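You operate a simulated robot arm through the tools that you are given. There is no shell and no other tool.

You run a simulated robot arm. Do the job below in one go: nothing can be reset, and whatever is moved stays where it is left.

Task
Set the brake lever's reach by the job card and prove it with a squeeze.
Fine: park lever off first, then the yellow knob, then the squeeze; park lever on again last.
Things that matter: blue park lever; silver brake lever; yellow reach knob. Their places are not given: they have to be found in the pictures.

The check looks at the end state, three seconds after you hand in, the way a careful person would. Anything else that was tipped, shoved, dropped, spilled or broken makes it a failure.

Robot
A 7-joint arm with a two-finger parallel gripper, fixed in place. Base frame: the origin is on the floor under the middle of its stand, x ahead of it, y to its left, z up. Units: m, rad, N and s.
It reaches about 1.247 m from its shoulder. Its first joint turns from -2.304 to 2.304 rad. Payload 3.91 kg.
The TCP is the grasp point between the finger pads, 0.03 m short of the fingertips. In the tool frame z runs along the fingers and y along their closing line. The gripper opens to 0.11 m. The fingers are 0.02 m wide and 0.01 m thick; the gripper's body (0.048 by 0.112 m) begins 0.055 m behind the TCP.
Orientation is that of the tool frame in the base frame, as a unit quaternion [x, y, z, w]. With the fingers straight down and closing along the base's y, the tool's x points along the base's -x, its y along +y and its z along -z.

Tools
- The arm moves only by the tool play_rows. Its argument "series" is a list of rows, each an object of numbers (a shift or turn left out is 0, a gripper value left out holds the last): "tx", "ty", "tz": the shift along the tool's x, y, z in m; "ax", "ay", "az": the turn, a rotation vector about the tool's x, y, z in rad. In form: [{"tx": .., "ty": .., "tz": .., "ax": .., "ay": .., "az": ..}, ...]. A call has 1 to 20 rows; each row shifts and turns the commanded pose from where the row before left it, along the tool's axes as they then stand. "jaw" is the gripper command, from -1 (shut) to 1 (fully open), values between in proportion, set as the call begins (left out, the last holds). Rows are played at 5 a second. More than 0.05 m and 0.15 rad between two rows, or a gripper value outside its range, and nothing of the call is played. Where a pose cannot be reached the arm comes as near as it can. A force on the tool above 60 N (or 10 N above the force at the start of the call, whichever is more), or a blocked arm, ends the call early, and 0.2 s more pass. The fingers move at their own pace (about 0.108 m/s each) and stop on an object; they squeeze with about 44 N. The grip force told is the motor's: it shows also when the fingers shut on nothing. Time passes only in rows, and 0.2 s behind the last, so rows that do not move let the fingers close. It gives the time, the measured TCP pose, the force on the tool (base axes), the opening and the grip force at its end, in the units of the frame above (readings bear some noise), with the torque about the TCP (base axes, N m) and any sound that the robot's microphone picked up.
- Cameras (640 x 400 px; columns grow to the right, rows downward): "scene" is fixed at [0.3998, -0.5002, 1.5422]; the picture's right is [0.97, 0.22, 0.00], its down [0.04, -0.19, -0.98] and it looks along [-0.22, 0.96, -0.19] (base axes); focal length 315 px, centre (320, 200). "wrist" rides on the gripper at [0.072, 0.017, -0.103] in the tool frame; the picture's right is [-0.23, 0.97, 0.00], its down [-0.76, -0.18, -0.62] and it looks along [-0.61, -0.14, 0.78] (tool axes); focal length 222 px, centre (320, 200).
- capture(camera): a new picture of that camera. The clock stands still meanwhile.
- measure_at(camera, pixels): for up to 12 pixels [column, row] of the newest picture of that camera ("zoom" is the newest enlarged one), the place [x, y, z] in the base frame of the surface seen there, good to about 0.002 m. The clock stands still meanwhile.
- close_up(camera, box): a new picture of the part [left, top, right, bottom] of that camera's present view, enlarged. The clock stands still meanwhile.
- sign_off(): hands the job in; it is judged then, once.

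Open the gripper and draw the arm clear of the work before you hand the job in, unless the task says otherwise.

The tools are called after "Request:" as name(argument=value, ...) on one line, values as JSON. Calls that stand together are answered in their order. play_rows: Moves the arm, as the interface text tells. Its arguments: {"type":"object","properties":{"series":{"type":"array","items":{"type":"object","properties":{"tx":{"type":"number"},"ty":{"type":"number"},"tz":{"type":"number"},"ax":{"type":"number"},"ay":{"type":"number"},"az":{"type":"number"}}}},"jaw":{"type":"number"}},"required":["series"]} The other tools are called the same way: capture (camera) takes a picture; measure_at (camera, pixels) gives the place of the surface under pixels of a picture; close_up (camera, box) takes an enlarged picture of a part of a camera's view; sign_off () hands the job in.

At the start:

```text
time_s: 0.0
tool_pos: [0.2862, 0.5525, 1.3039]
tool_rot: [0.0, 1.0, 0.0, 0.0]
contact_force: [-1.7, 0.8, 0.0]
moment: [0.01, 0.04, -0.01]
gripper_width: 0.11
finger_force: 0.0
```

scene: 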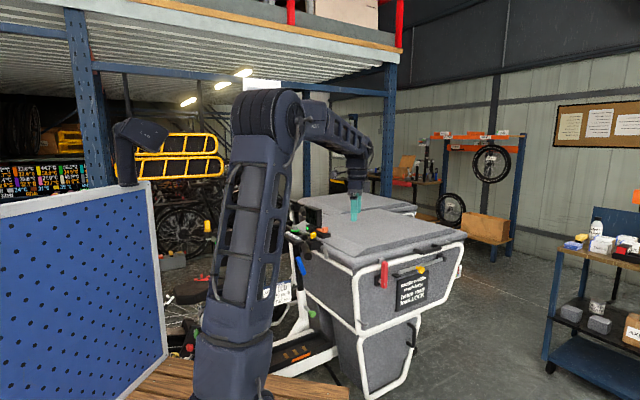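
wrist: 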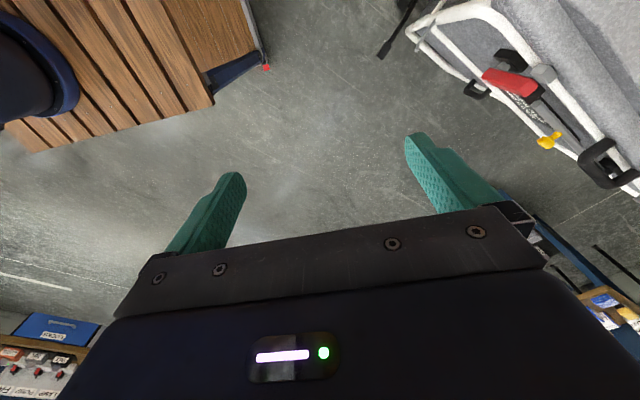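

The scene picture shows a cargo bike with a red thing near (384,272), a yellow piece near (421,269), and handlebar controls near (310,232). I'll take enlarged views to find the job card, blue park lever, silver brake lever and yellow knob.

Request:
close_up(camera="scene", box=[240, 180, 400, 280])

Request:
close_up(camera="scene", box=[340, 220, 480, 320])

Request:
close_up(camera="scene", box=[160, 220, 360, 400])

Request:
close_up(camera="wrist", box=[380, 0, 640, 220])

```text
4.00 times, centred on (320, 230) of scene
```

zoom: 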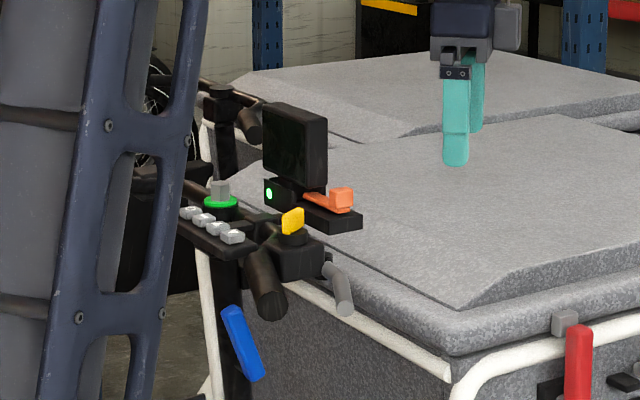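

```text
4.00 times, centred on (410, 270) of scene
```

zoom: 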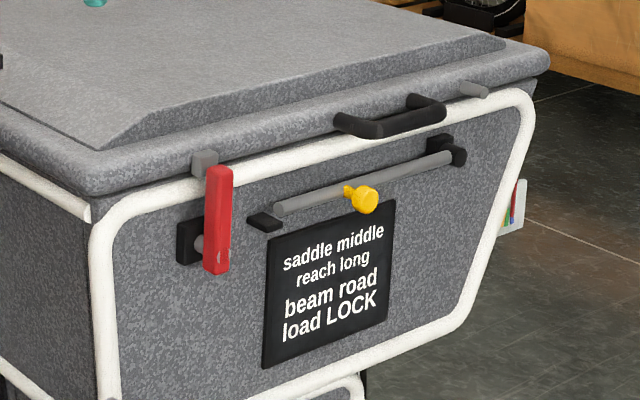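

```text
2.22 times, centred on (260, 310) of scene
```

zoom: 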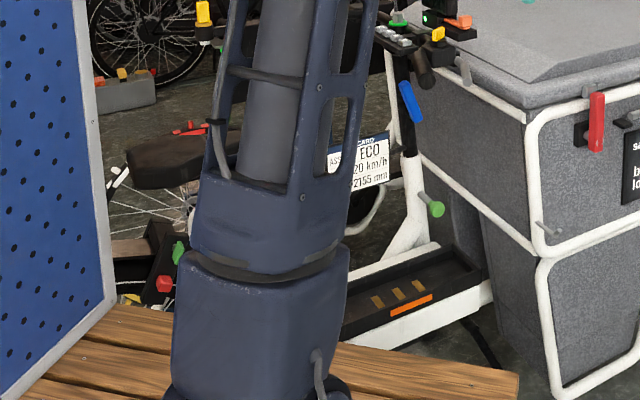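

```text
1.82 times, centred on (510, 110) of wrist
```

zoom: 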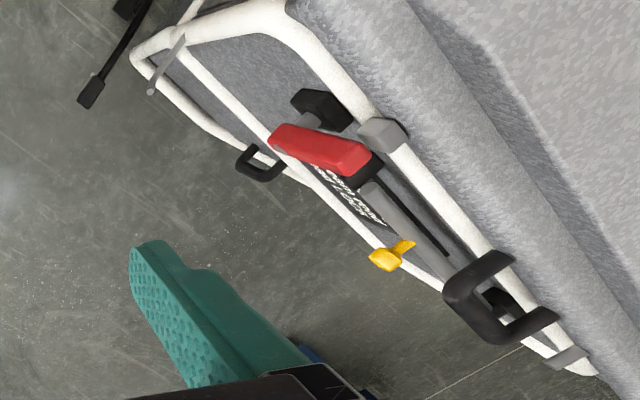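

The card on the box reads "saddle middle / reach long / beam road / load LOCK". The handlebar holds the yellow knob, silver lever and blue lever; I'll enlarge further and measure them.

Request:
close_up(camera="scene", box=[284, 220, 348, 280])

Request:
capture(camera="scene")

Request:
measure_at(camera="scene", pixels=[[313, 235], [313, 245], [325, 254], [322, 246], [326, 257], [307, 254], [297, 258], [301, 266], [304, 274], [295, 231], [325, 230], [313, 217]])

```text
6.67 times, centred on (316, 250) of scene
```

zoom: 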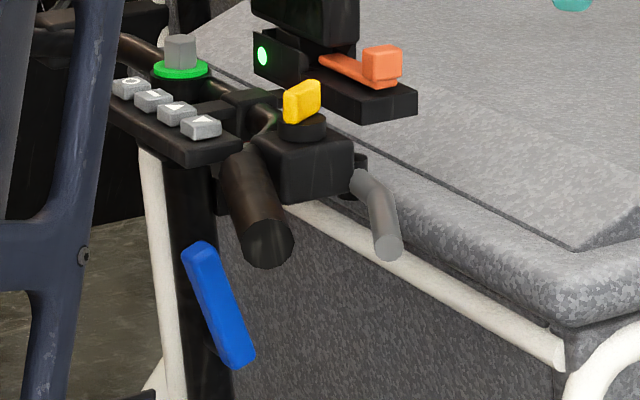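

```text
taken
```

scene: 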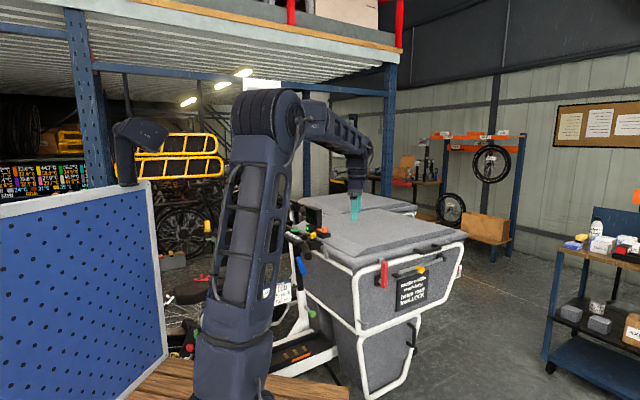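

```text
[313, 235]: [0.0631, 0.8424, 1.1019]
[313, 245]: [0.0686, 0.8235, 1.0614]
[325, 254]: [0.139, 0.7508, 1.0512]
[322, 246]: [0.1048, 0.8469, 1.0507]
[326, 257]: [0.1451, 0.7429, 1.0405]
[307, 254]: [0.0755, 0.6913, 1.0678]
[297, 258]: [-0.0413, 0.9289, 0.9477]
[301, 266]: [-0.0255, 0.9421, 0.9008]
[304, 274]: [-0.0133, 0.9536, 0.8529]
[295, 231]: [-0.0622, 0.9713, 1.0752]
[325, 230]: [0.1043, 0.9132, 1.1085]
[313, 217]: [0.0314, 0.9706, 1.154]
```

The brake lever tip is near (0.145,0.743,1.04), the yellow knob near (0.063,0.842,1.10), and the blue lever from (-0.041,0.929,0.948) to (-0.013,0.954,0.853). I'll turn the wrist in place so its camera faces the handlebar.

Request:
play_rows(series=[{"az": -0.15}, {"az": -0.15}, {"az": -0.15}, {"az": -0.15}, {"az": -0.15}, {"az": -0.15}, {"az": -0.15}, {"az": -0.15}])

```text
time_s: 1.8
tool_pos: [0.2866, 0.5528, 1.3032]
tool_rot: [-0.565, 0.825, 0.001, 0.0]
contact_force: [0.2, 0.6, 0.0]
moment: [0.0, -0.03, 0.01]
gripper_width: 0.1099
finger_force: 0.1
```

The turn went cleanly (about 69°). I continue turning toward the handlebar.

Request:
play_rows(series=[{"az": -0.15}, {"az": -0.15}, {"az": -0.15}, {"az": -0.15}, {"az": -0.15}, {"az": -0.15}])

Request:
capture(camera="wrist")

Request:
capture(camera="scene")

```text
time_s: 3.2
tool_pos: [0.2875, 0.5524, 1.3047]
tool_rot: [0.867, -0.498, 0.0, 0.0]
contact_force: [-0.2, 0.6, 0.9]
moment: [-0.01, -0.01, 0.0]
gripper_width: 0.1101
finger_force: 0.1
```

```text
taken
```

wrist: 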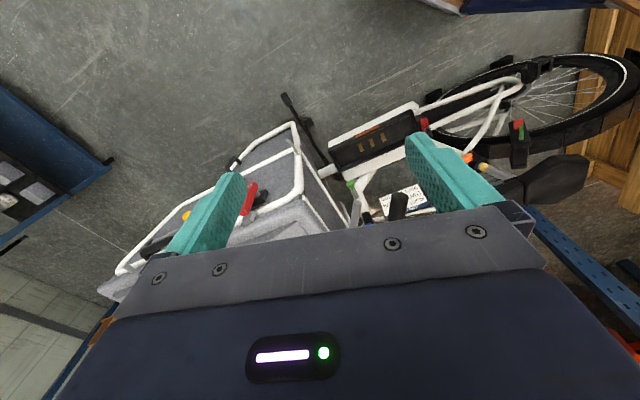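

```text
taken
```

scene: 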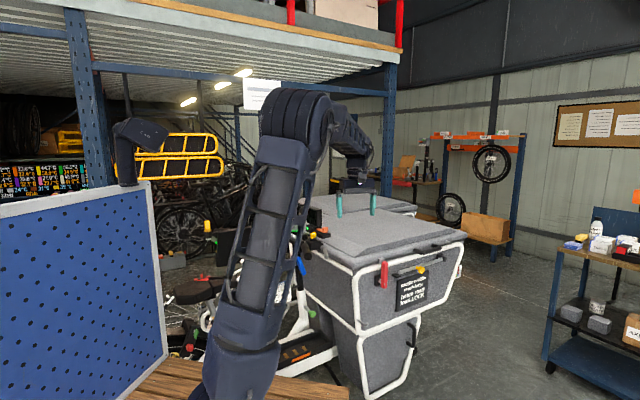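

The wrist picture's top is the low side, so the handlebar is hidden behind the gripper (post seen at (395,210)). I move the TCP toward (0.12,0.67,1.31) so the camera looks down at the controls.

Request:
play_rows(series=[{"tx": -0.037, "ty": 0.0165}, {"tx": -0.037, "ty": 0.0165}, {"tx": -0.037, "ty": 0.0165}, {"tx": -0.037, "ty": 0.0165}, {"tx": -0.037, "ty": 0.0165}])

Request:
capture(camera="wrist")

Request:
capture(camera="scene")

```text
time_s: 4.4
tool_pos: [0.1245, 0.671, 1.3065]
tool_rot: [0.867, -0.499, 0.0, 0.0]
contact_force: [0.8, 0.1, 0.7]
moment: [0.05, 0.0, -0.01]
gripper_width: 0.1099
finger_force: 0.1
```

```text
taken
```

wrist: 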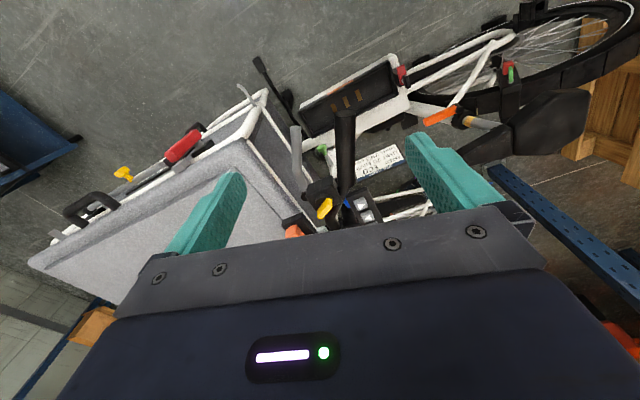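

```text
taken
```

scene: 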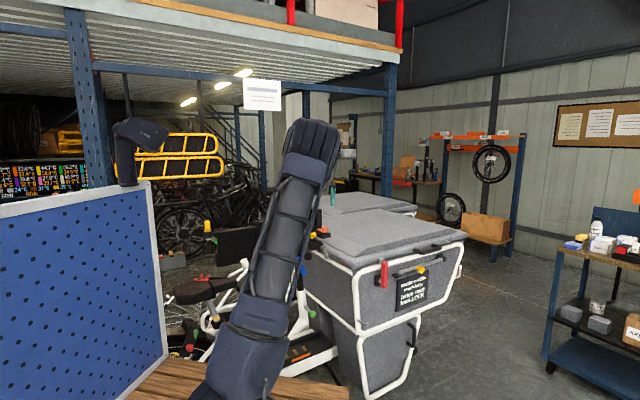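

The handlebar now appears near (340,180), yellow knob at (325,207), silver lever at (296,150), grip at (345,155). I enlarge this area.

Request:
close_up(camera="wrist", box=[260, 110, 420, 230])

```text
3.33 times, centred on (340, 170) of wrist
```

zoom: 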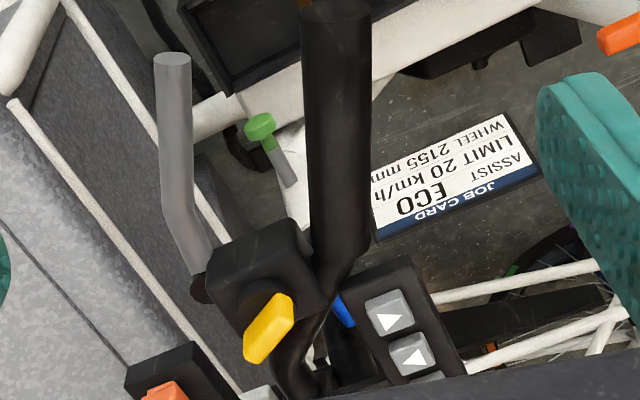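

The white card shows only ASSIST/LIMIT/WHEEL; "reach long" is on the black card on the box. I move closer above the knob to see its markings.

Request:
play_rows(series=[{"tx": -0.033, "ty": -0.002}, {"tx": -0.033, "ty": -0.002}, {"tx": -0.033, "ty": -0.002}])

Request:
capture(camera="wrist")

Request:
close_up(camera="wrist", box=[240, 60, 420, 220])

```text
time_s: 5.2
tool_pos: [0.0782, 0.7617, 1.3046]
tool_rot: [0.867, -0.499, -0.001, 0.0]
contact_force: [0.9, -0.6, -0.1]
moment: [0.03, 0.0, 0.02]
gripper_width: 0.1098
finger_force: 0.1
```

```text
taken
```

wrist: 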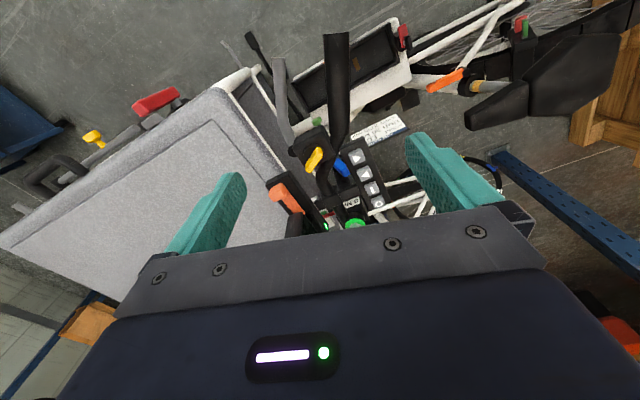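

```text
2.50 times, centred on (330, 140) of wrist
```

zoom: 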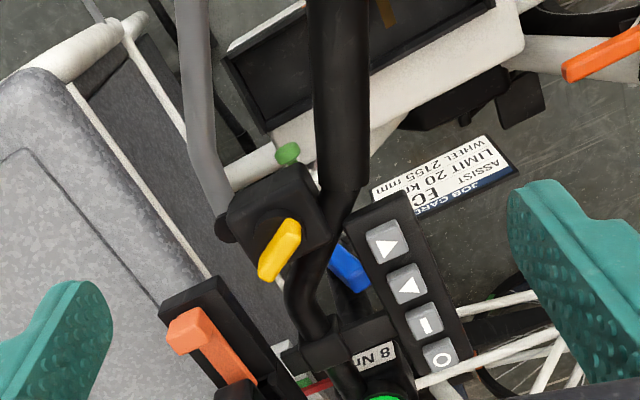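

The knob is a yellow bar on the housing at zoom (280,250). I measure several points on it, the housing, lever, grip and neighbours, and take a tighter close-up for markings.

Request:
measure_at(camera="zoom", pixels=[[283, 250], [292, 226], [268, 272], [250, 210], [240, 275], [310, 270], [195, 60], [205, 150], [340, 60], [340, 170], [350, 265], [185, 330]])

Request:
close_up(camera="wrist", box=[285, 115, 365, 175])

Request:
close_up(camera="wrist", box=[300, 170, 400, 235])

```text
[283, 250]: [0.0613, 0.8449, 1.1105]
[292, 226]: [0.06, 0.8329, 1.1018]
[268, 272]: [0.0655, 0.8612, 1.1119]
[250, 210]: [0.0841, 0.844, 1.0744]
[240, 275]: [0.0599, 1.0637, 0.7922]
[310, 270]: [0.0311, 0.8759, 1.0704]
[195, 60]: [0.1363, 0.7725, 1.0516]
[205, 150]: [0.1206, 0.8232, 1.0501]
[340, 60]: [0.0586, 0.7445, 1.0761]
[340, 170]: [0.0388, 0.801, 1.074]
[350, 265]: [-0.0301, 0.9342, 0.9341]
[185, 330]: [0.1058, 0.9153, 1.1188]
```

```text
6.67 times, centred on (325, 145) of wrist
```

zoom: 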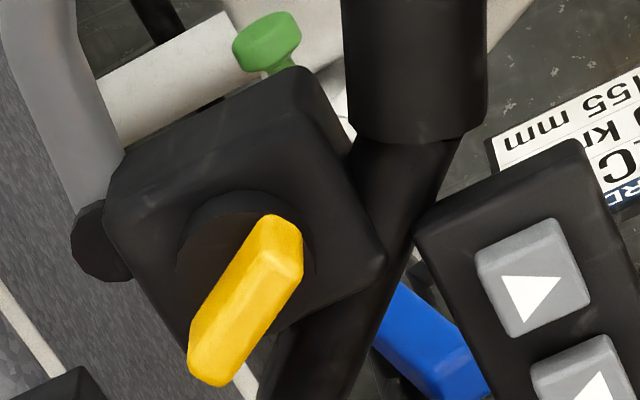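

```text
6.15 times, centred on (350, 202) of wrist
```

zoom: 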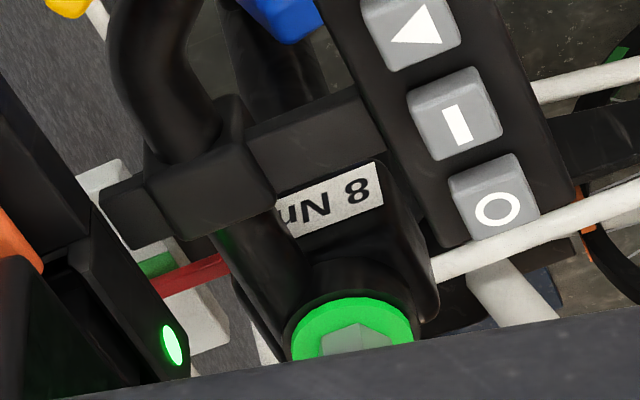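

No legend on the knob housing top is visible. I take tight scene close-ups of the blue lever and of the black card.

Request:
close_up(camera="scene", box=[284, 245, 324, 285])

Request:
close_up(camera="scene", box=[390, 260, 440, 320])

Request:
close_up(camera="scene", box=[190, 200, 340, 340])

```text
10.00 times, centred on (304, 265) of scene
```

zoom: 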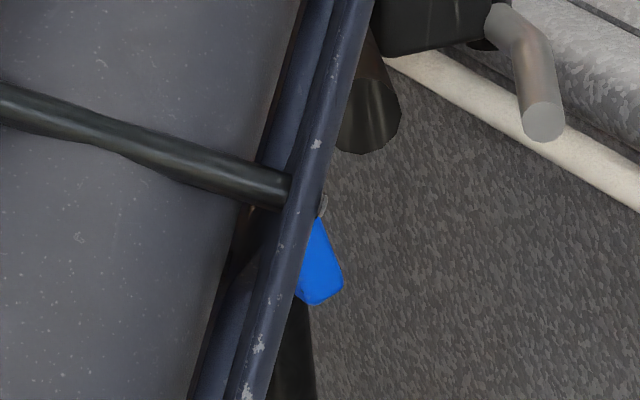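

```text
6.67 times, centred on (415, 290) of scene
```

zoom: 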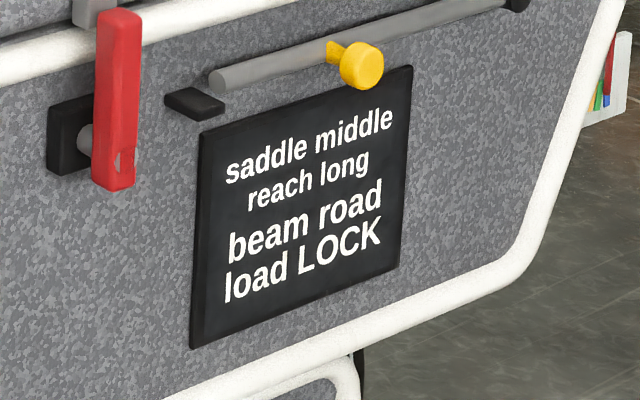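

```text
2.86 times, centred on (265, 270) of scene
```

zoom: 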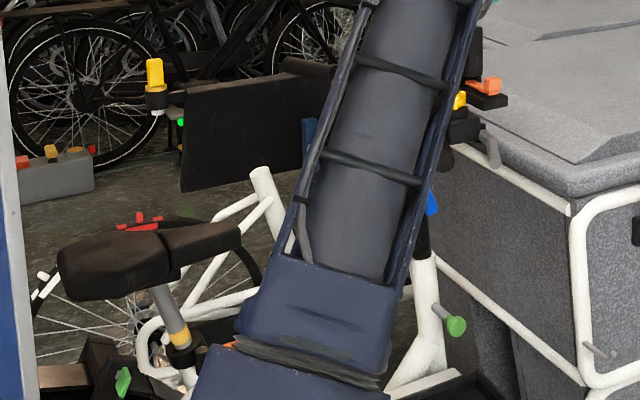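

The scene view is now blocked by the arm. I back the gripper off toward (0.10,0.60,1.20) and tilt it so the wrist camera looks more level toward the blue lever.

Request:
play_rows(series=[{"tx": 0.0378, "ty": 0.0157, "tz": 0.02}, {"tx": 0.0378, "ty": 0.0157, "tz": 0.02}, {"tx": 0.0378, "ty": 0.0157, "tz": 0.02}, {"tx": 0.0378, "ty": 0.0157, "tz": 0.02}, {"ay": -0.15}, {"ay": -0.15}, {"ay": -0.15}, {"ay": -0.15}])

Request:
capture(camera="wrist")

Request:
capture(camera="scene")

```text
time_s: 7.0
tool_pos: [0.0994, 0.5972, 1.2241]
tool_rot: [0.829, -0.475, -0.257, -0.147]
contact_force: [-0.4, 0.3, -1.3]
moment: [0.0, 0.0, -0.02]
gripper_width: 0.11
finger_force: 0.1
```

```text
taken
```

wrist: 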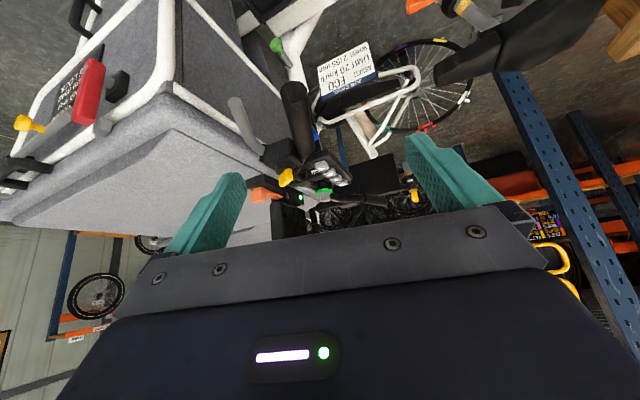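

```text
taken
```

scene: 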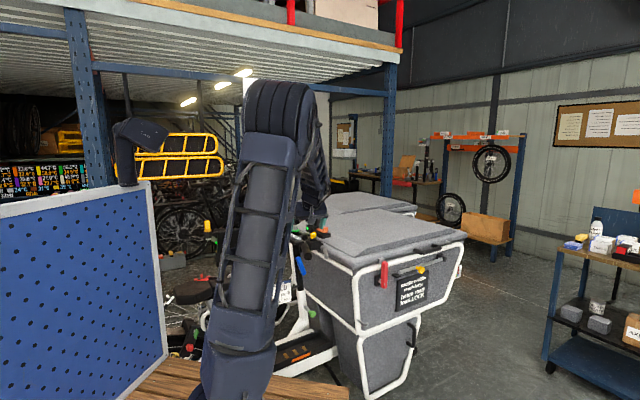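

Now the handlebar is in view between the fingers: knob at (287,176), grip (298,120), a bit of blue at (318,130). I enlarge it.

Request:
close_up(camera="wrist", box=[220, 60, 400, 210])

Request:
close_up(camera="scene", box=[284, 220, 348, 280])

```text
2.67 times, centred on (310, 135) of wrist
```

zoom: 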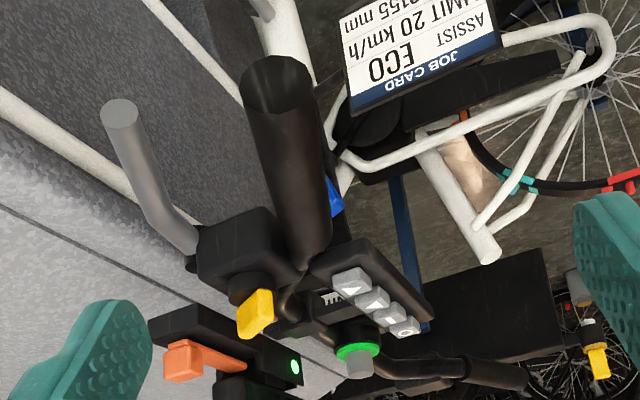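

```text
6.67 times, centred on (316, 250) of scene
```

zoom: 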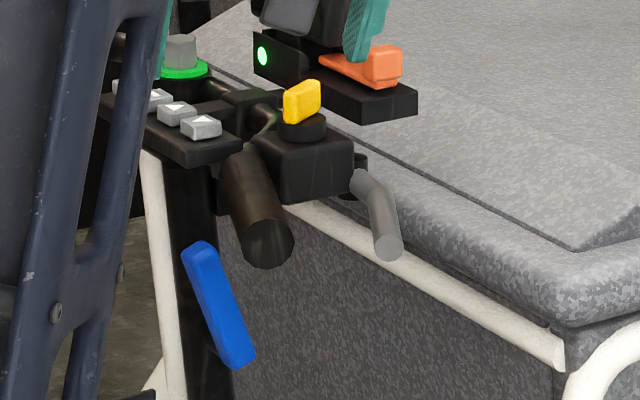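

A second yellow item is seen far left near zoom (600,360); I check its place, and then shift the arm to −x and lower to see the blue lever from beside the grip.

Request:
measure_at(camera="wrist", pixels=[[415, 196], [318, 130], [316, 138], [287, 176], [298, 95], [240, 110], [322, 195], [390, 200]])

Request:
play_rows(series=[{"tx": -0.003, "ty": 0.026, "tz": 0.0325}, {"tx": -0.003, "ty": 0.026, "tz": 0.0325}, {"tx": -0.003, "ty": 0.026, "tz": 0.0325}, {"tx": -0.003, "ty": 0.026, "tz": 0.0325}, {"tx": -0.003, "ty": 0.026, "tz": 0.0325}, {"tx": -0.003, "ty": 0.026, "tz": 0.0325}])

Request:
capture(camera="wrist")

```text
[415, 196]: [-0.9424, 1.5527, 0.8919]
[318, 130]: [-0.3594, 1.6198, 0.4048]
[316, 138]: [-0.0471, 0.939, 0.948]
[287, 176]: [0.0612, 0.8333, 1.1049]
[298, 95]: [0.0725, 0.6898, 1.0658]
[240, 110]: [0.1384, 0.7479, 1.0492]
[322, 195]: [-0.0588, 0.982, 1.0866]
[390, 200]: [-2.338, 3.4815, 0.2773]
```

```text
time_s: 8.4
tool_pos: [-0.0986, 0.6246, 1.0736]
tool_rot: [0.828, -0.476, -0.256, -0.148]
contact_force: [1.6, -0.1, -0.7]
moment: [0.0, 0.04, -0.01]
gripper_width: 0.1101
finger_force: 0.0
```

```text
taken
```

wrist: 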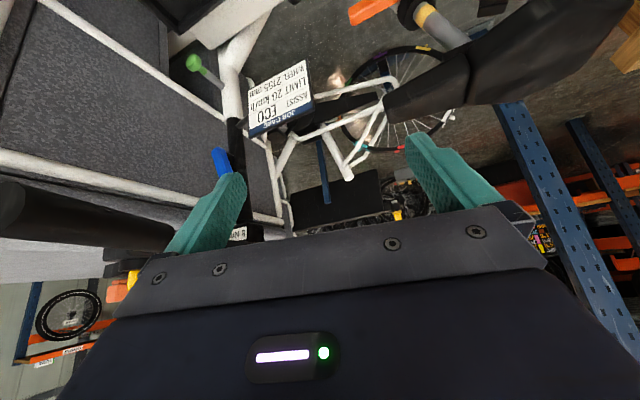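

The blue lever shows at (222,160), partly behind the finger. I yaw the tool about the vertical by −0.45 rad so it comes between the fingers.

Request:
play_rows(series=[{"ax": 0.083, "az": 0.122}, {"ax": 0.083, "az": 0.122}, {"ax": 0.083, "az": 0.122}])

Request:
capture(camera="wrist")

Request:
close_up(camera="wrist", box=[220, 80, 400, 220])

Request:
capture(camera="scene")

```text
time_s: 9.2
tool_pos: [-0.0967, 0.6259, 1.0743]
tool_rot: [0.702, -0.648, -0.217, -0.2]
contact_force: [-0.4, 0.7, -0.5]
moment: [-0.04, 0.05, 0.03]
gripper_width: 0.11
finger_force: 0.1
```

```text
taken
```

wrist: 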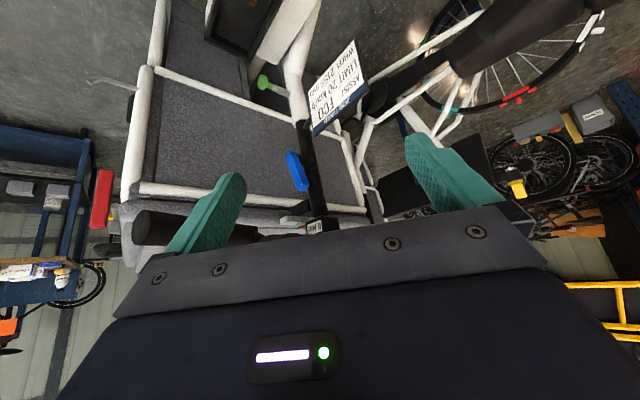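

```text
2.86 times, centred on (310, 150) of wrist
```

zoom: 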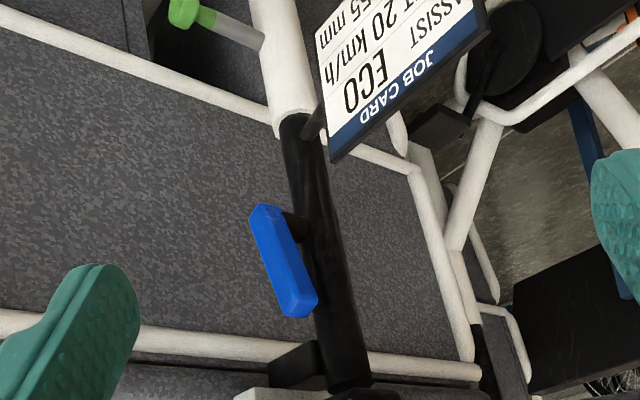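

```text
taken
```

scene: 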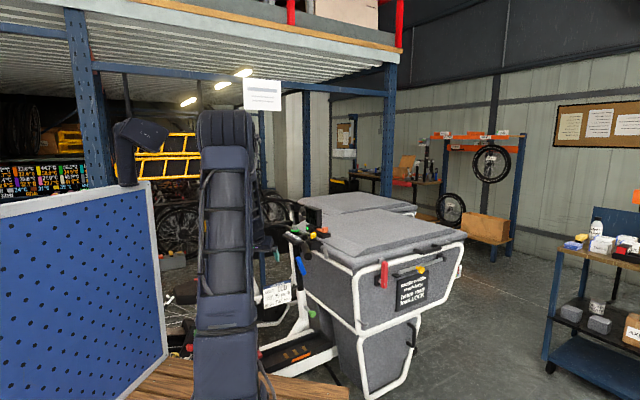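

Now the blue lever is clear: a bar at zoom (285,260) on a short shaft to the stem near its low end. I zoom in more and measure it.

Request:
close_up(camera="wrist", box=[270, 130, 350, 220])

Request:
measure_at(camera="wrist", pixels=[[291, 155], [294, 165], [297, 175], [302, 186], [302, 158], [302, 150], [310, 165], [318, 190], [304, 175]])

Request:
close_up(camera="scene", box=[270, 220, 340, 290])

```text
4.44 times, centred on (310, 175) of wrist
```

zoom: 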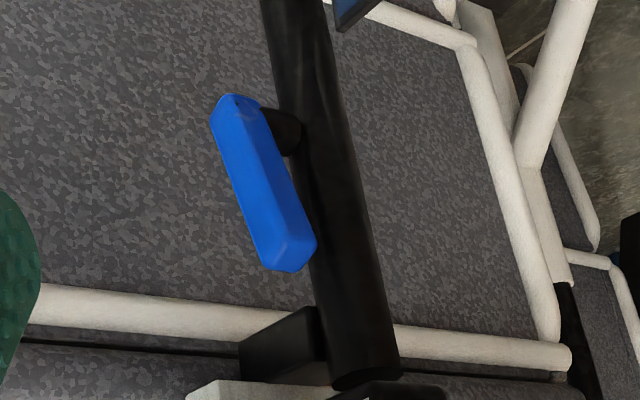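

```text
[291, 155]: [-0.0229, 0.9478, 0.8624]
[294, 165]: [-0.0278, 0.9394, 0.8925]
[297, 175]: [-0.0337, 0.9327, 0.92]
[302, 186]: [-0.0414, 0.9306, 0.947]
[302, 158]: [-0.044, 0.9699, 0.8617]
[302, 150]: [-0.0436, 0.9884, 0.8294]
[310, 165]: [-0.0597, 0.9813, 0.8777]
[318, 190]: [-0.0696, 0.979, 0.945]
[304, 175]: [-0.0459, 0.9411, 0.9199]
```

```text
5.71 times, centred on (305, 255) of scene
```

zoom: 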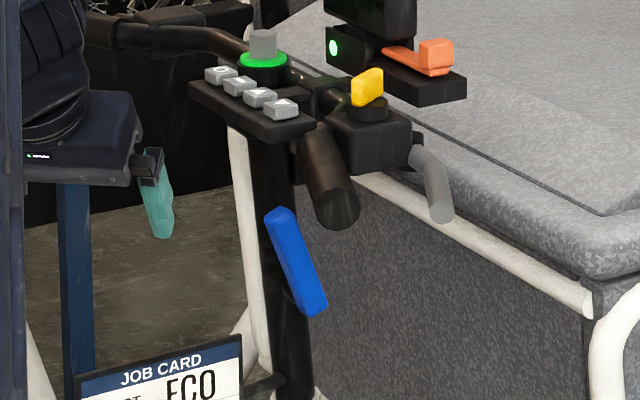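

I measure the box side panel, stem and shaft to get the bike's yaw and the blue lever's pivot axis.

Request:
measure_at(camera="wrist", pixels=[[180, 100], [200, 150], [270, 130], [260, 175], [335, 170], [240, 110], [303, 140], [310, 170], [315, 185], [300, 157]])

Request:
measure_at(camera="zoom", pixels=[[280, 215], [315, 300], [300, 260], [340, 205], [310, 165], [435, 215], [415, 155], [375, 145], [355, 105], [375, 80], [265, 60], [440, 50]])

```text
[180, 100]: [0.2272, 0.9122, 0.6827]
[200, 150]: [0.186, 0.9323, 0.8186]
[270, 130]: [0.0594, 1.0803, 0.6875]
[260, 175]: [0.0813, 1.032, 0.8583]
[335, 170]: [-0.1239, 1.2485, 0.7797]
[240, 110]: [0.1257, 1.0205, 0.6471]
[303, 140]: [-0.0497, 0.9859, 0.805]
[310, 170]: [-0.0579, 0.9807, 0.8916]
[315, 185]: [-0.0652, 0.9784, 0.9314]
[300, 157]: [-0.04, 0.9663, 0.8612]
```

```text
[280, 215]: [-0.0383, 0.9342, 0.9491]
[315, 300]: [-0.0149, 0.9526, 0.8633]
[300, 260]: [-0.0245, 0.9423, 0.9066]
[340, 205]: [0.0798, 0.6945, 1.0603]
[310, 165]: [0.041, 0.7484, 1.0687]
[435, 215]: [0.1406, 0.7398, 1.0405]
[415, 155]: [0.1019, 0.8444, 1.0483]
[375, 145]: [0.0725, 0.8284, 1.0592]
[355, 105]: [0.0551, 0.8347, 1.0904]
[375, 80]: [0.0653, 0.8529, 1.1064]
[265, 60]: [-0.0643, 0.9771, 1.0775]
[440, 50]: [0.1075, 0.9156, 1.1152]
```

The box panel runs along (−0.7,0.7), so the bike heads toward (+0.7,+0.7); the blue lever lies on the stem's right side, pivoting low at z≈0.86 with its top at z≈0.95. I level the tool further so it can reach in under the bar, then look again.

Request:
play_rows(series=[{"ay": -0.15}, {"ay": -0.15}, {"ay": -0.15}, {"ay": -0.15}])

Request:
capture(camera="wrist")

Request:
capture(camera="scene")

```text
time_s: 10.2
tool_pos: [-0.1063, 0.6194, 1.0703]
tool_rot: [0.627, -0.577, -0.38, -0.36]
contact_force: [7.0, 3.6, 0.8]
moment: [-0.16, 0.26, 0.55]
gripper_width: 0.1099
finger_force: 0.1
out of reach, approached as far as the arm can: row 2
```

```text
taken
```

wrist: 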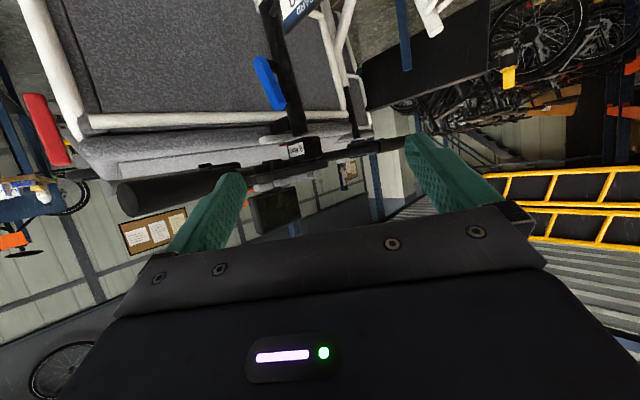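

```text
taken
```

scene: 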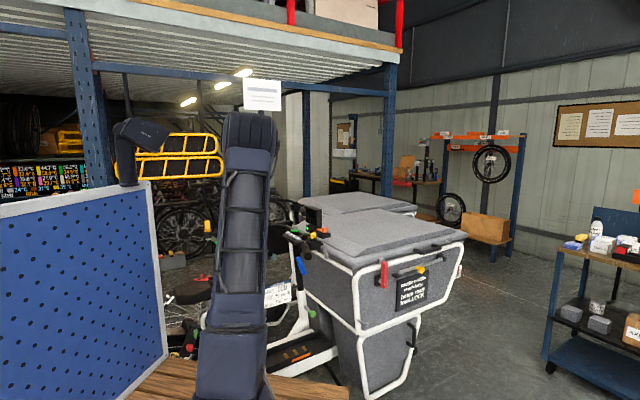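

The arm fell slightly short of the tilt near its base (about 63° reached), with no obstacle in the picture; the blue lever is at (268,82). I move outward toward (−0.045,0.80,0.965) below the grip.

Request:
play_rows(series=[{"tx": 0.008, "ty": -0.013, "tz": 0.0395}, {"tx": 0.008, "ty": -0.013, "tz": 0.0395}, {"tx": 0.008, "ty": -0.013, "tz": 0.0395}])

Request:
capture(camera="wrist")

Request:
capture(camera="scene")

```text
time_s: 11.0
tool_pos: [-0.059, 0.7238, 0.9966]
tool_rot: [0.625, -0.578, -0.377, -0.365]
contact_force: [-1.0, -0.4, 0.6]
moment: [-0.04, -0.05, -0.11]
gripper_width: 0.1103
finger_force: 0.1
```

```text
taken
```

wrist: 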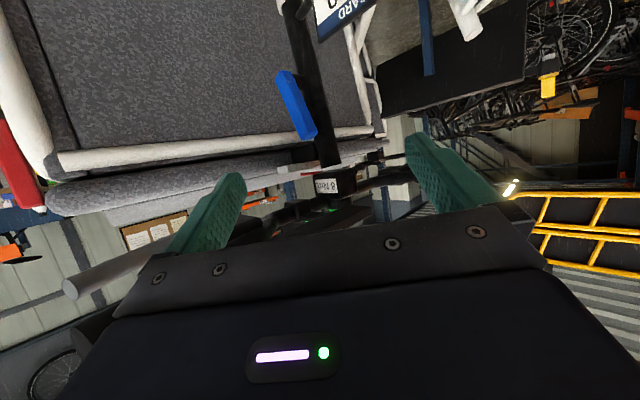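

```text
taken
```

scene: 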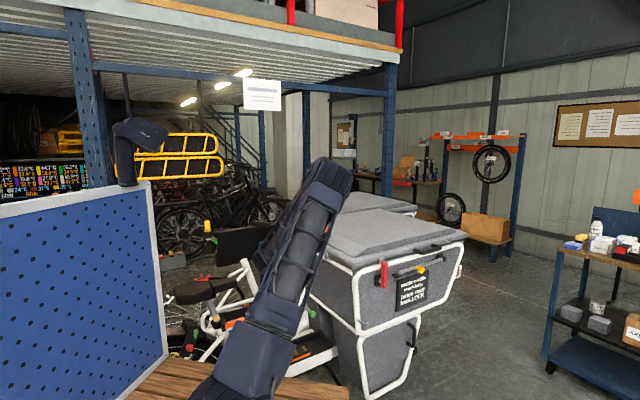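

The elbow swung out toward the handlebar in the scene picture at (325,180); I measure where the upper arm is relative to the bike.

Request:
measure_at(camera="scene", pixels=[[320, 165], [335, 175], [345, 185], [300, 220], [325, 225], [280, 250], [315, 255], [265, 300], [255, 240], [300, 290], [350, 170], [240, 350]])

Request:
close_up(camera="scene", box=[230, 150, 370, 290])

```text
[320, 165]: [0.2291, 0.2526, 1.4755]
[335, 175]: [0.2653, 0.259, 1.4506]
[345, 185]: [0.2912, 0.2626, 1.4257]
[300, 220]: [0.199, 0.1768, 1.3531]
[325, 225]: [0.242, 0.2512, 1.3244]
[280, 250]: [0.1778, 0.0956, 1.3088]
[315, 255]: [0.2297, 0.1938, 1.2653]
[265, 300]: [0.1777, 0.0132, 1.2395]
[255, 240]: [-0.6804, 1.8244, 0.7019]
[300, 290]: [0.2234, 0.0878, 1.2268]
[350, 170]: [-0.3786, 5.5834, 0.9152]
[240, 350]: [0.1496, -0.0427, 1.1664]
```

```text
2.86 times, centred on (300, 220) of scene
```

zoom: 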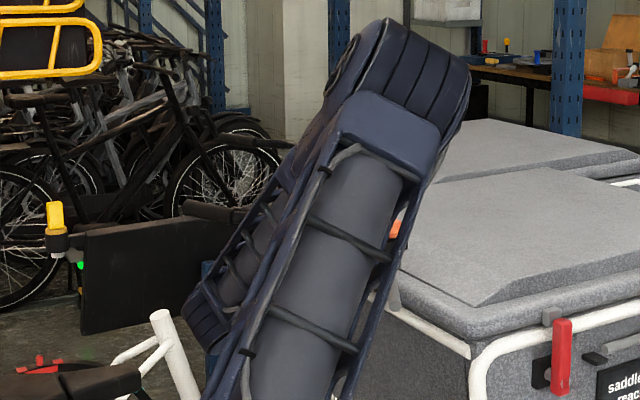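

The elbow is at about (0.25,0.26,1.45), well clear of the bike. I zoom on the blue lever and take exact surface points.

Request:
close_up(camera="wrist", box=[250, 50, 350, 150])

Request:
measure_at(camera="wrist", pixels=[[283, 78], [288, 90], [293, 105], [300, 125], [306, 134], [308, 122], [300, 85], [297, 80], [318, 100], [325, 130], [330, 185], [312, 132]])

```text
4.00 times, centred on (300, 100) of wrist
```

zoom: 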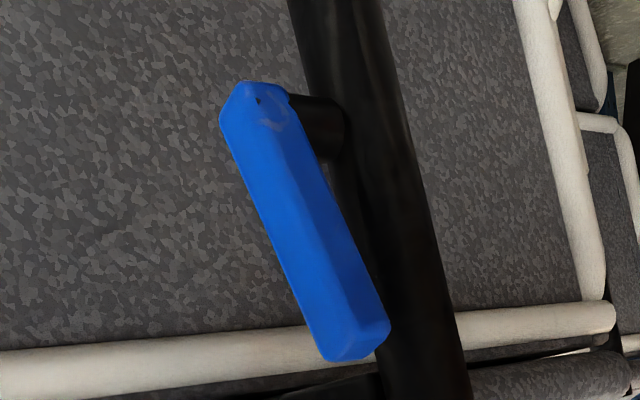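

```text
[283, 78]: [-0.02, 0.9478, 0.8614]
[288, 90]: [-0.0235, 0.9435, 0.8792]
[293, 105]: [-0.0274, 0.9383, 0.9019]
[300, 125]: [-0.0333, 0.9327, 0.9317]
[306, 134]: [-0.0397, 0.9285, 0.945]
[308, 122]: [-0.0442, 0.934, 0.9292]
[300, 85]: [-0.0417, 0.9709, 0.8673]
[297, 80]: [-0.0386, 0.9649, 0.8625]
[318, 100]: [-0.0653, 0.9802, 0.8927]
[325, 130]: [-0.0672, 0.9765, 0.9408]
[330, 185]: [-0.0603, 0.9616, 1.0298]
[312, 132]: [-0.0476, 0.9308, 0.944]
```

The lever's outer face at z≈0.93 is near (−0.036,0.931). I level the tool a bit more, narrow the jaw to about 0.055 m, and move to a pre-position in front of it at about (−0.04,0.86,0.945).

Request:
play_rows(jaw=0.0, series=[{"ay": -0.14}, {"ay": -0.14}])

Request:
capture(camera="wrist")

```text
time_s: 11.6
tool_pos: [-0.0579, 0.7236, 0.9965]
tool_rot: [0.566, -0.52, -0.461, -0.443]
contact_force: [-0.2, 0.1, 0.8]
moment: [-0.03, -0.01, -0.01]
gripper_width: 0.0551
finger_force: 0.1
```

```text
taken
```

wrist: 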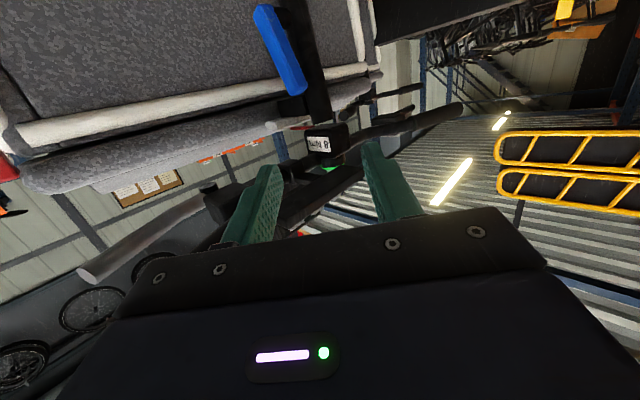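

The tilt succeeded (about 80°) with fingers 0.055 apart; the lever is at (280,50). I move to the pre-position.

Request:
play_rows(series=[{"tx": 0.0065, "ty": -0.0067, "tz": 0.033}, {"tx": 0.0065, "ty": -0.0067, "tz": 0.033}, {"tx": 0.0065, "ty": -0.0067, "tz": 0.033}, {"tx": 0.0065, "ty": -0.0067, "tz": 0.033}])

Request:
capture(camera="wrist")

Request:
capture(camera="scene")

```text
time_s: 12.6
tool_pos: [-0.038, 0.8299, 0.9851]
tool_rot: [0.566, -0.521, -0.46, -0.442]
contact_force: [-3.1, -0.9, 1.8]
moment: [-0.13, -0.02, -0.27]
gripper_width: 0.0548
finger_force: 0.1
out of reach, approached as far as the arm can: row 3, 4
```

```text
taken
```

wrist: 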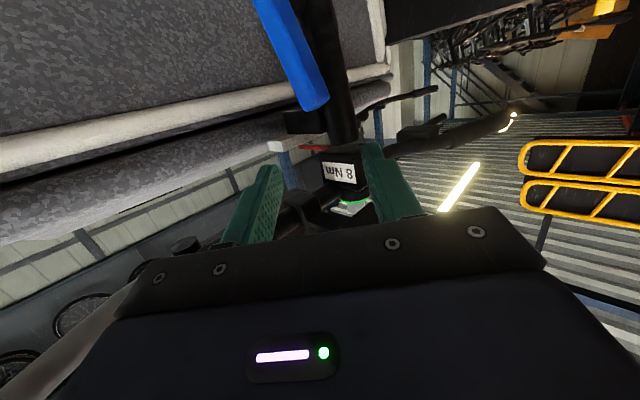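

```text
taken
```

scene: 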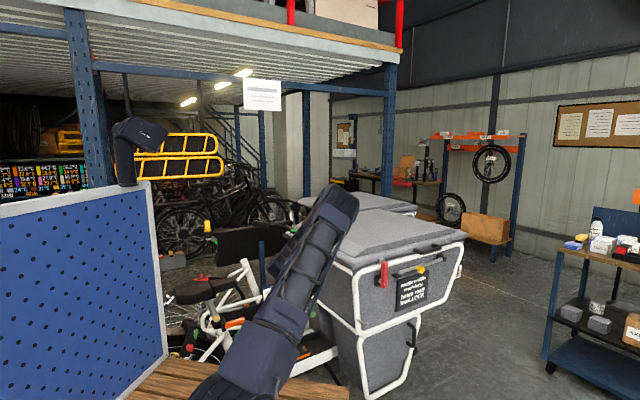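

The arm stopped short at (−0.038,0.830,0.985) as out of reach, likely a joint limit in this posture. I check the arm's posture in the scene.

Request:
close_up(camera="scene", box=[180, 170, 400, 400])

Request:
measure_at(camera="scene", pixels=[[325, 195], [345, 200], [350, 215], [310, 240], [280, 240], [270, 265], [285, 290], [335, 240], [310, 285], [250, 350]])

```text
1.74 times, centred on (290, 285) of scene
```

zoom: 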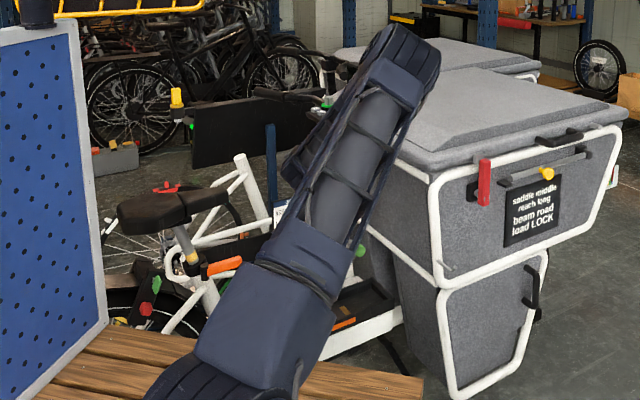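

```text
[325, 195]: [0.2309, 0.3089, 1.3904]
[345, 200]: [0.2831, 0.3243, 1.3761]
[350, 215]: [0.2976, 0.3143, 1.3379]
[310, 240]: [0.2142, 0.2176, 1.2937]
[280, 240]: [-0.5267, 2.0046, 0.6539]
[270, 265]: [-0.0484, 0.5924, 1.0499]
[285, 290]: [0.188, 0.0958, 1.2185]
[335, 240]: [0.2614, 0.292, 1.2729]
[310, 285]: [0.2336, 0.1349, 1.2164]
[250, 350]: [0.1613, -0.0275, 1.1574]
```

The upper arm lies low to the +x side with the elbow at (0.28,0.32,1.36); a steeper tool angle should be easier to reach. I back up slightly, tilt the tool back to about 54° from vertical and yaw it a little so the wrist stays clear of the grip.

Request:
play_rows(series=[{"tz": -0.035, "ty": 0.025}, {"ay": 0.15}, {"ay": 0.15}, {"ay": 0.15}, {"ax": 0.118, "az": 0.088}])

Request:
capture(camera="wrist")

Request:
capture(camera="scene")

```text
time_s: 13.8
tool_pos: [-0.0579, 0.795, 0.9883]
tool_rot: [-0.608, 0.653, 0.299, 0.338]
contact_force: [1.0, 1.0, 0.6]
moment: [-0.03, -0.02, 0.02]
gripper_width: 0.0551
finger_force: 0.1
```

```text
taken
```

wrist: 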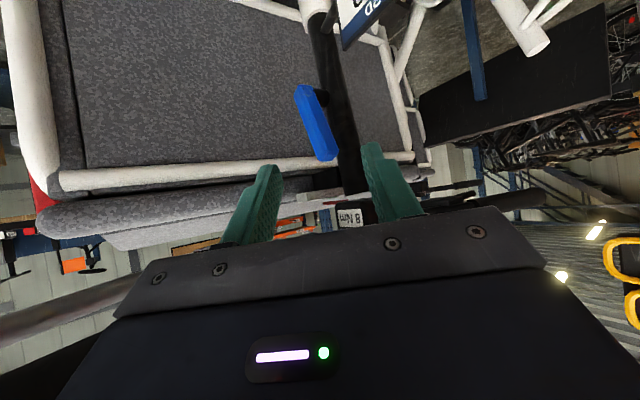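

```text
taken
```

scene: 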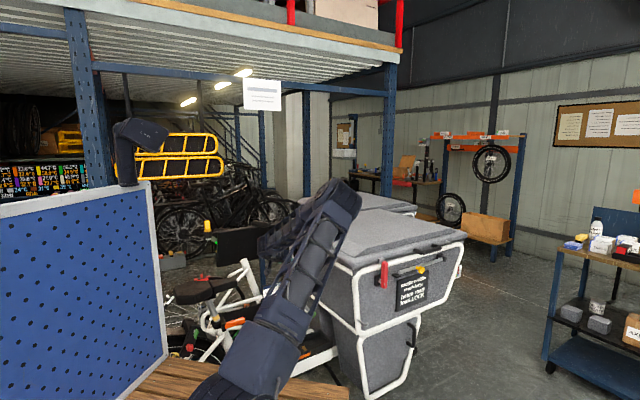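

The lever shows at (316,122), nicely between the fingers. I advance about three quarters of the way to it.

Request:
play_rows(series=[{"tx": -0.0102, "ty": -0.0009, "tz": 0.0328}, {"tx": -0.0102, "ty": -0.0009, "tz": 0.0328}, {"tx": -0.0102, "ty": -0.0009, "tz": 0.0328}])

Request:
capture(camera="wrist")

Request:
capture(camera="scene")

```text
time_s: 14.6
tool_pos: [-0.0477, 0.8921, 0.9539]
tool_rot: [-0.608, 0.653, 0.299, 0.339]
contact_force: [-0.2, 0.6, 0.1]
moment: [-0.05, 0.01, 0.0]
gripper_width: 0.0549
finger_force: 0.1
```

```text
taken
```

wrist: 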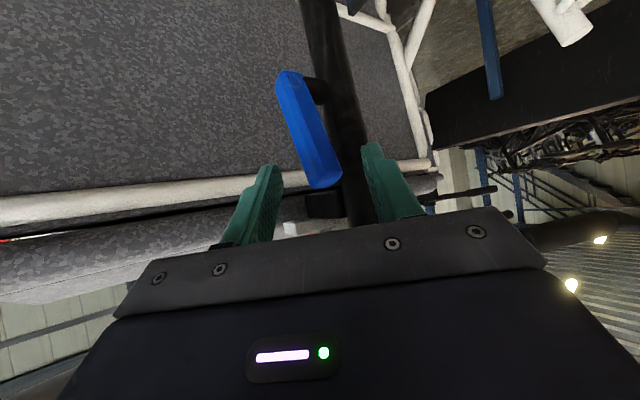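

```text
taken
```

scene: 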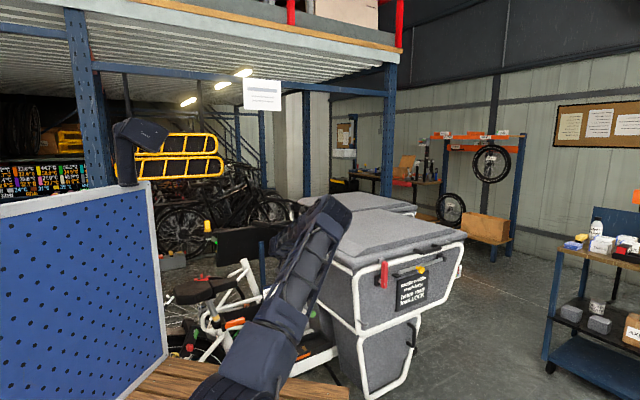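

The lever top at (325,185) is midway between the finger tips at (268,170) and (372,150), with no contact force. I do the last advance so the fingers straddle it.

Request:
play_rows(series=[{"tx": -0.005, "ty": -0.001, "tz": 0.016}, {"tx": -0.005, "ty": -0.001, "tz": 0.016}])

Request:
capture(camera="wrist")

Request:
close_up(camera="scene", box=[270, 190, 360, 290])

```text
time_s: 15.2
tool_pos: [-0.043, 0.924, 0.9446]
tool_rot: [-0.608, 0.653, 0.299, 0.338]
contact_force: [1.0, 0.5, 0.1]
moment: [0.0, 0.02, -0.01]
gripper_width: 0.0548
finger_force: 0.1
```

```text
taken
```

wrist: 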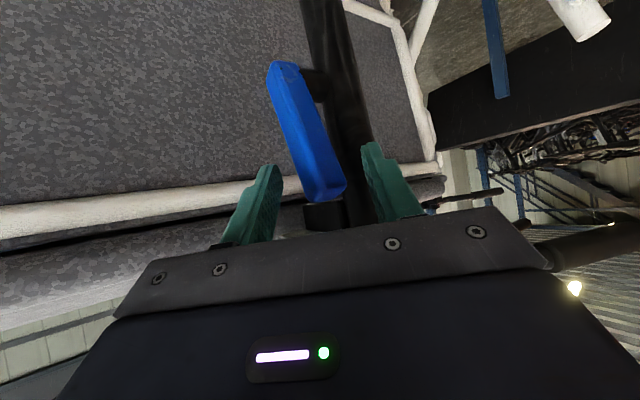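

```text
4.00 times, centred on (315, 240) of scene
```

zoom: 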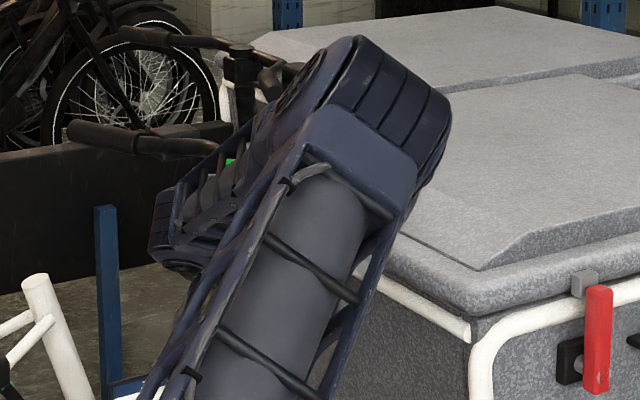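

The fingers straddle the lever top (330,195) with no contact. I test gently, moving along the bike's forward direction by 3 cm, so the −x finger pushes the lever.

Request:
play_rows(series=[{"tx": -0.0044, "ty": -0.0064, "tz": 0.0062}, {"tx": -0.0044, "ty": -0.0064, "tz": 0.0062}, {"tx": -0.0044, "ty": -0.0064, "tz": 0.0062}])

Request:
capture(camera="wrist")

```text
time_s: 16.0
tool_pos: [-0.0362, 0.9354, 0.9381]
tool_rot: [-0.615, 0.649, 0.299, 0.332]
contact_force: [-0.3, -0.2, -0.7]
moment: [0.03, 0.04, 0.01]
gripper_width: 0.055
finger_force: 0.1
```

```text
taken
```

wrist: 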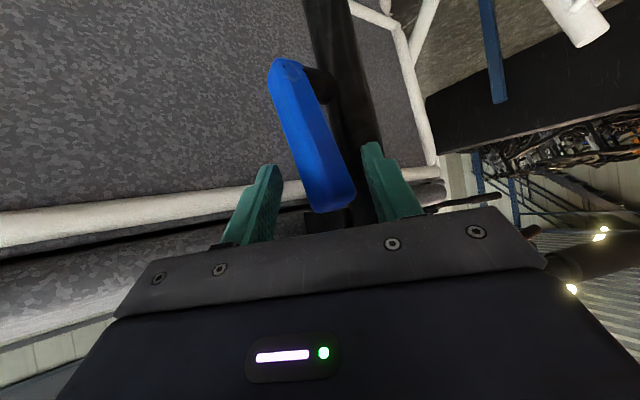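

The TCP moved only about 1.5 cm with no force shown. I wait two rows and re-read the pose to see whether it is lag or a limit.

Request:
play_rows(series=[{}, {}])

Request:
capture(camera="scene")

Request:
capture(camera="wrist")

```text
time_s: 16.6
tool_pos: [-0.0322, 0.938, 0.9373]
tool_rot: [-0.613, 0.651, 0.296, 0.335]
contact_force: [-3.2, -1.3, 1.6]
moment: [-0.01, 0.05, 0.03]
gripper_width: 0.0558
finger_force: 0.8
```

```text
taken
```

scene: 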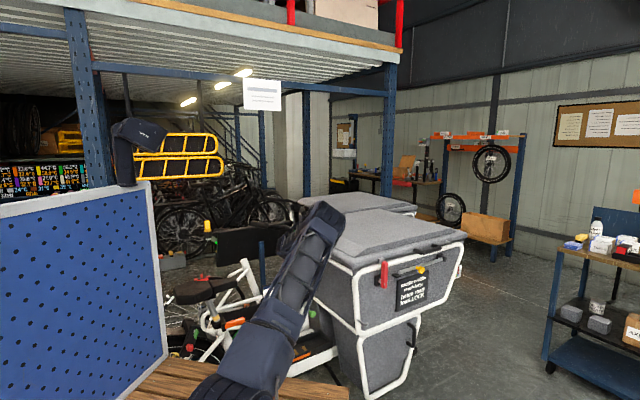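

```text
taken
```

wrist: 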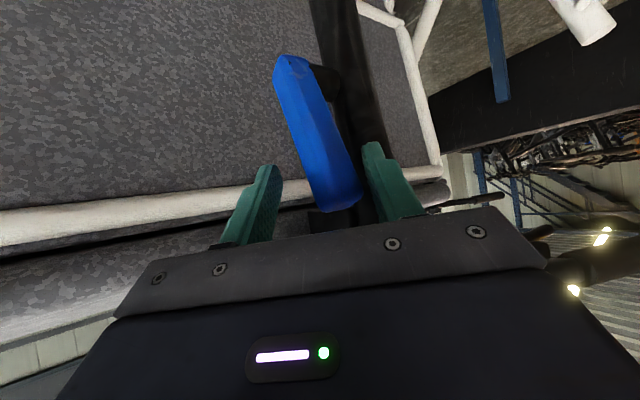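

The finger now touches the lever (−3 N in x). I wait a bit more for the arm to settle and read again.

Request:
play_rows(series=[{}, {}, {}])

Request:
capture(camera="wrist")

```text
time_s: 17.4
tool_pos: [-0.0299, 0.9387, 0.939]
tool_rot: [-0.613, 0.651, 0.297, 0.335]
contact_force: [-14.3, -4.7, -0.2]
moment: [0.0, -0.13, 0.17]
gripper_width: 0.0615
finger_force: 6.3
```

```text
taken
```

wrist: 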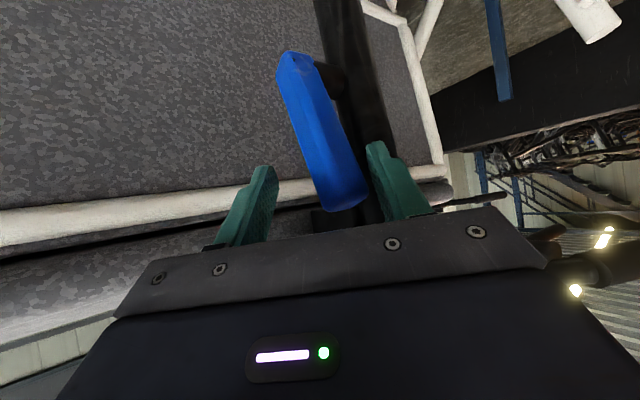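

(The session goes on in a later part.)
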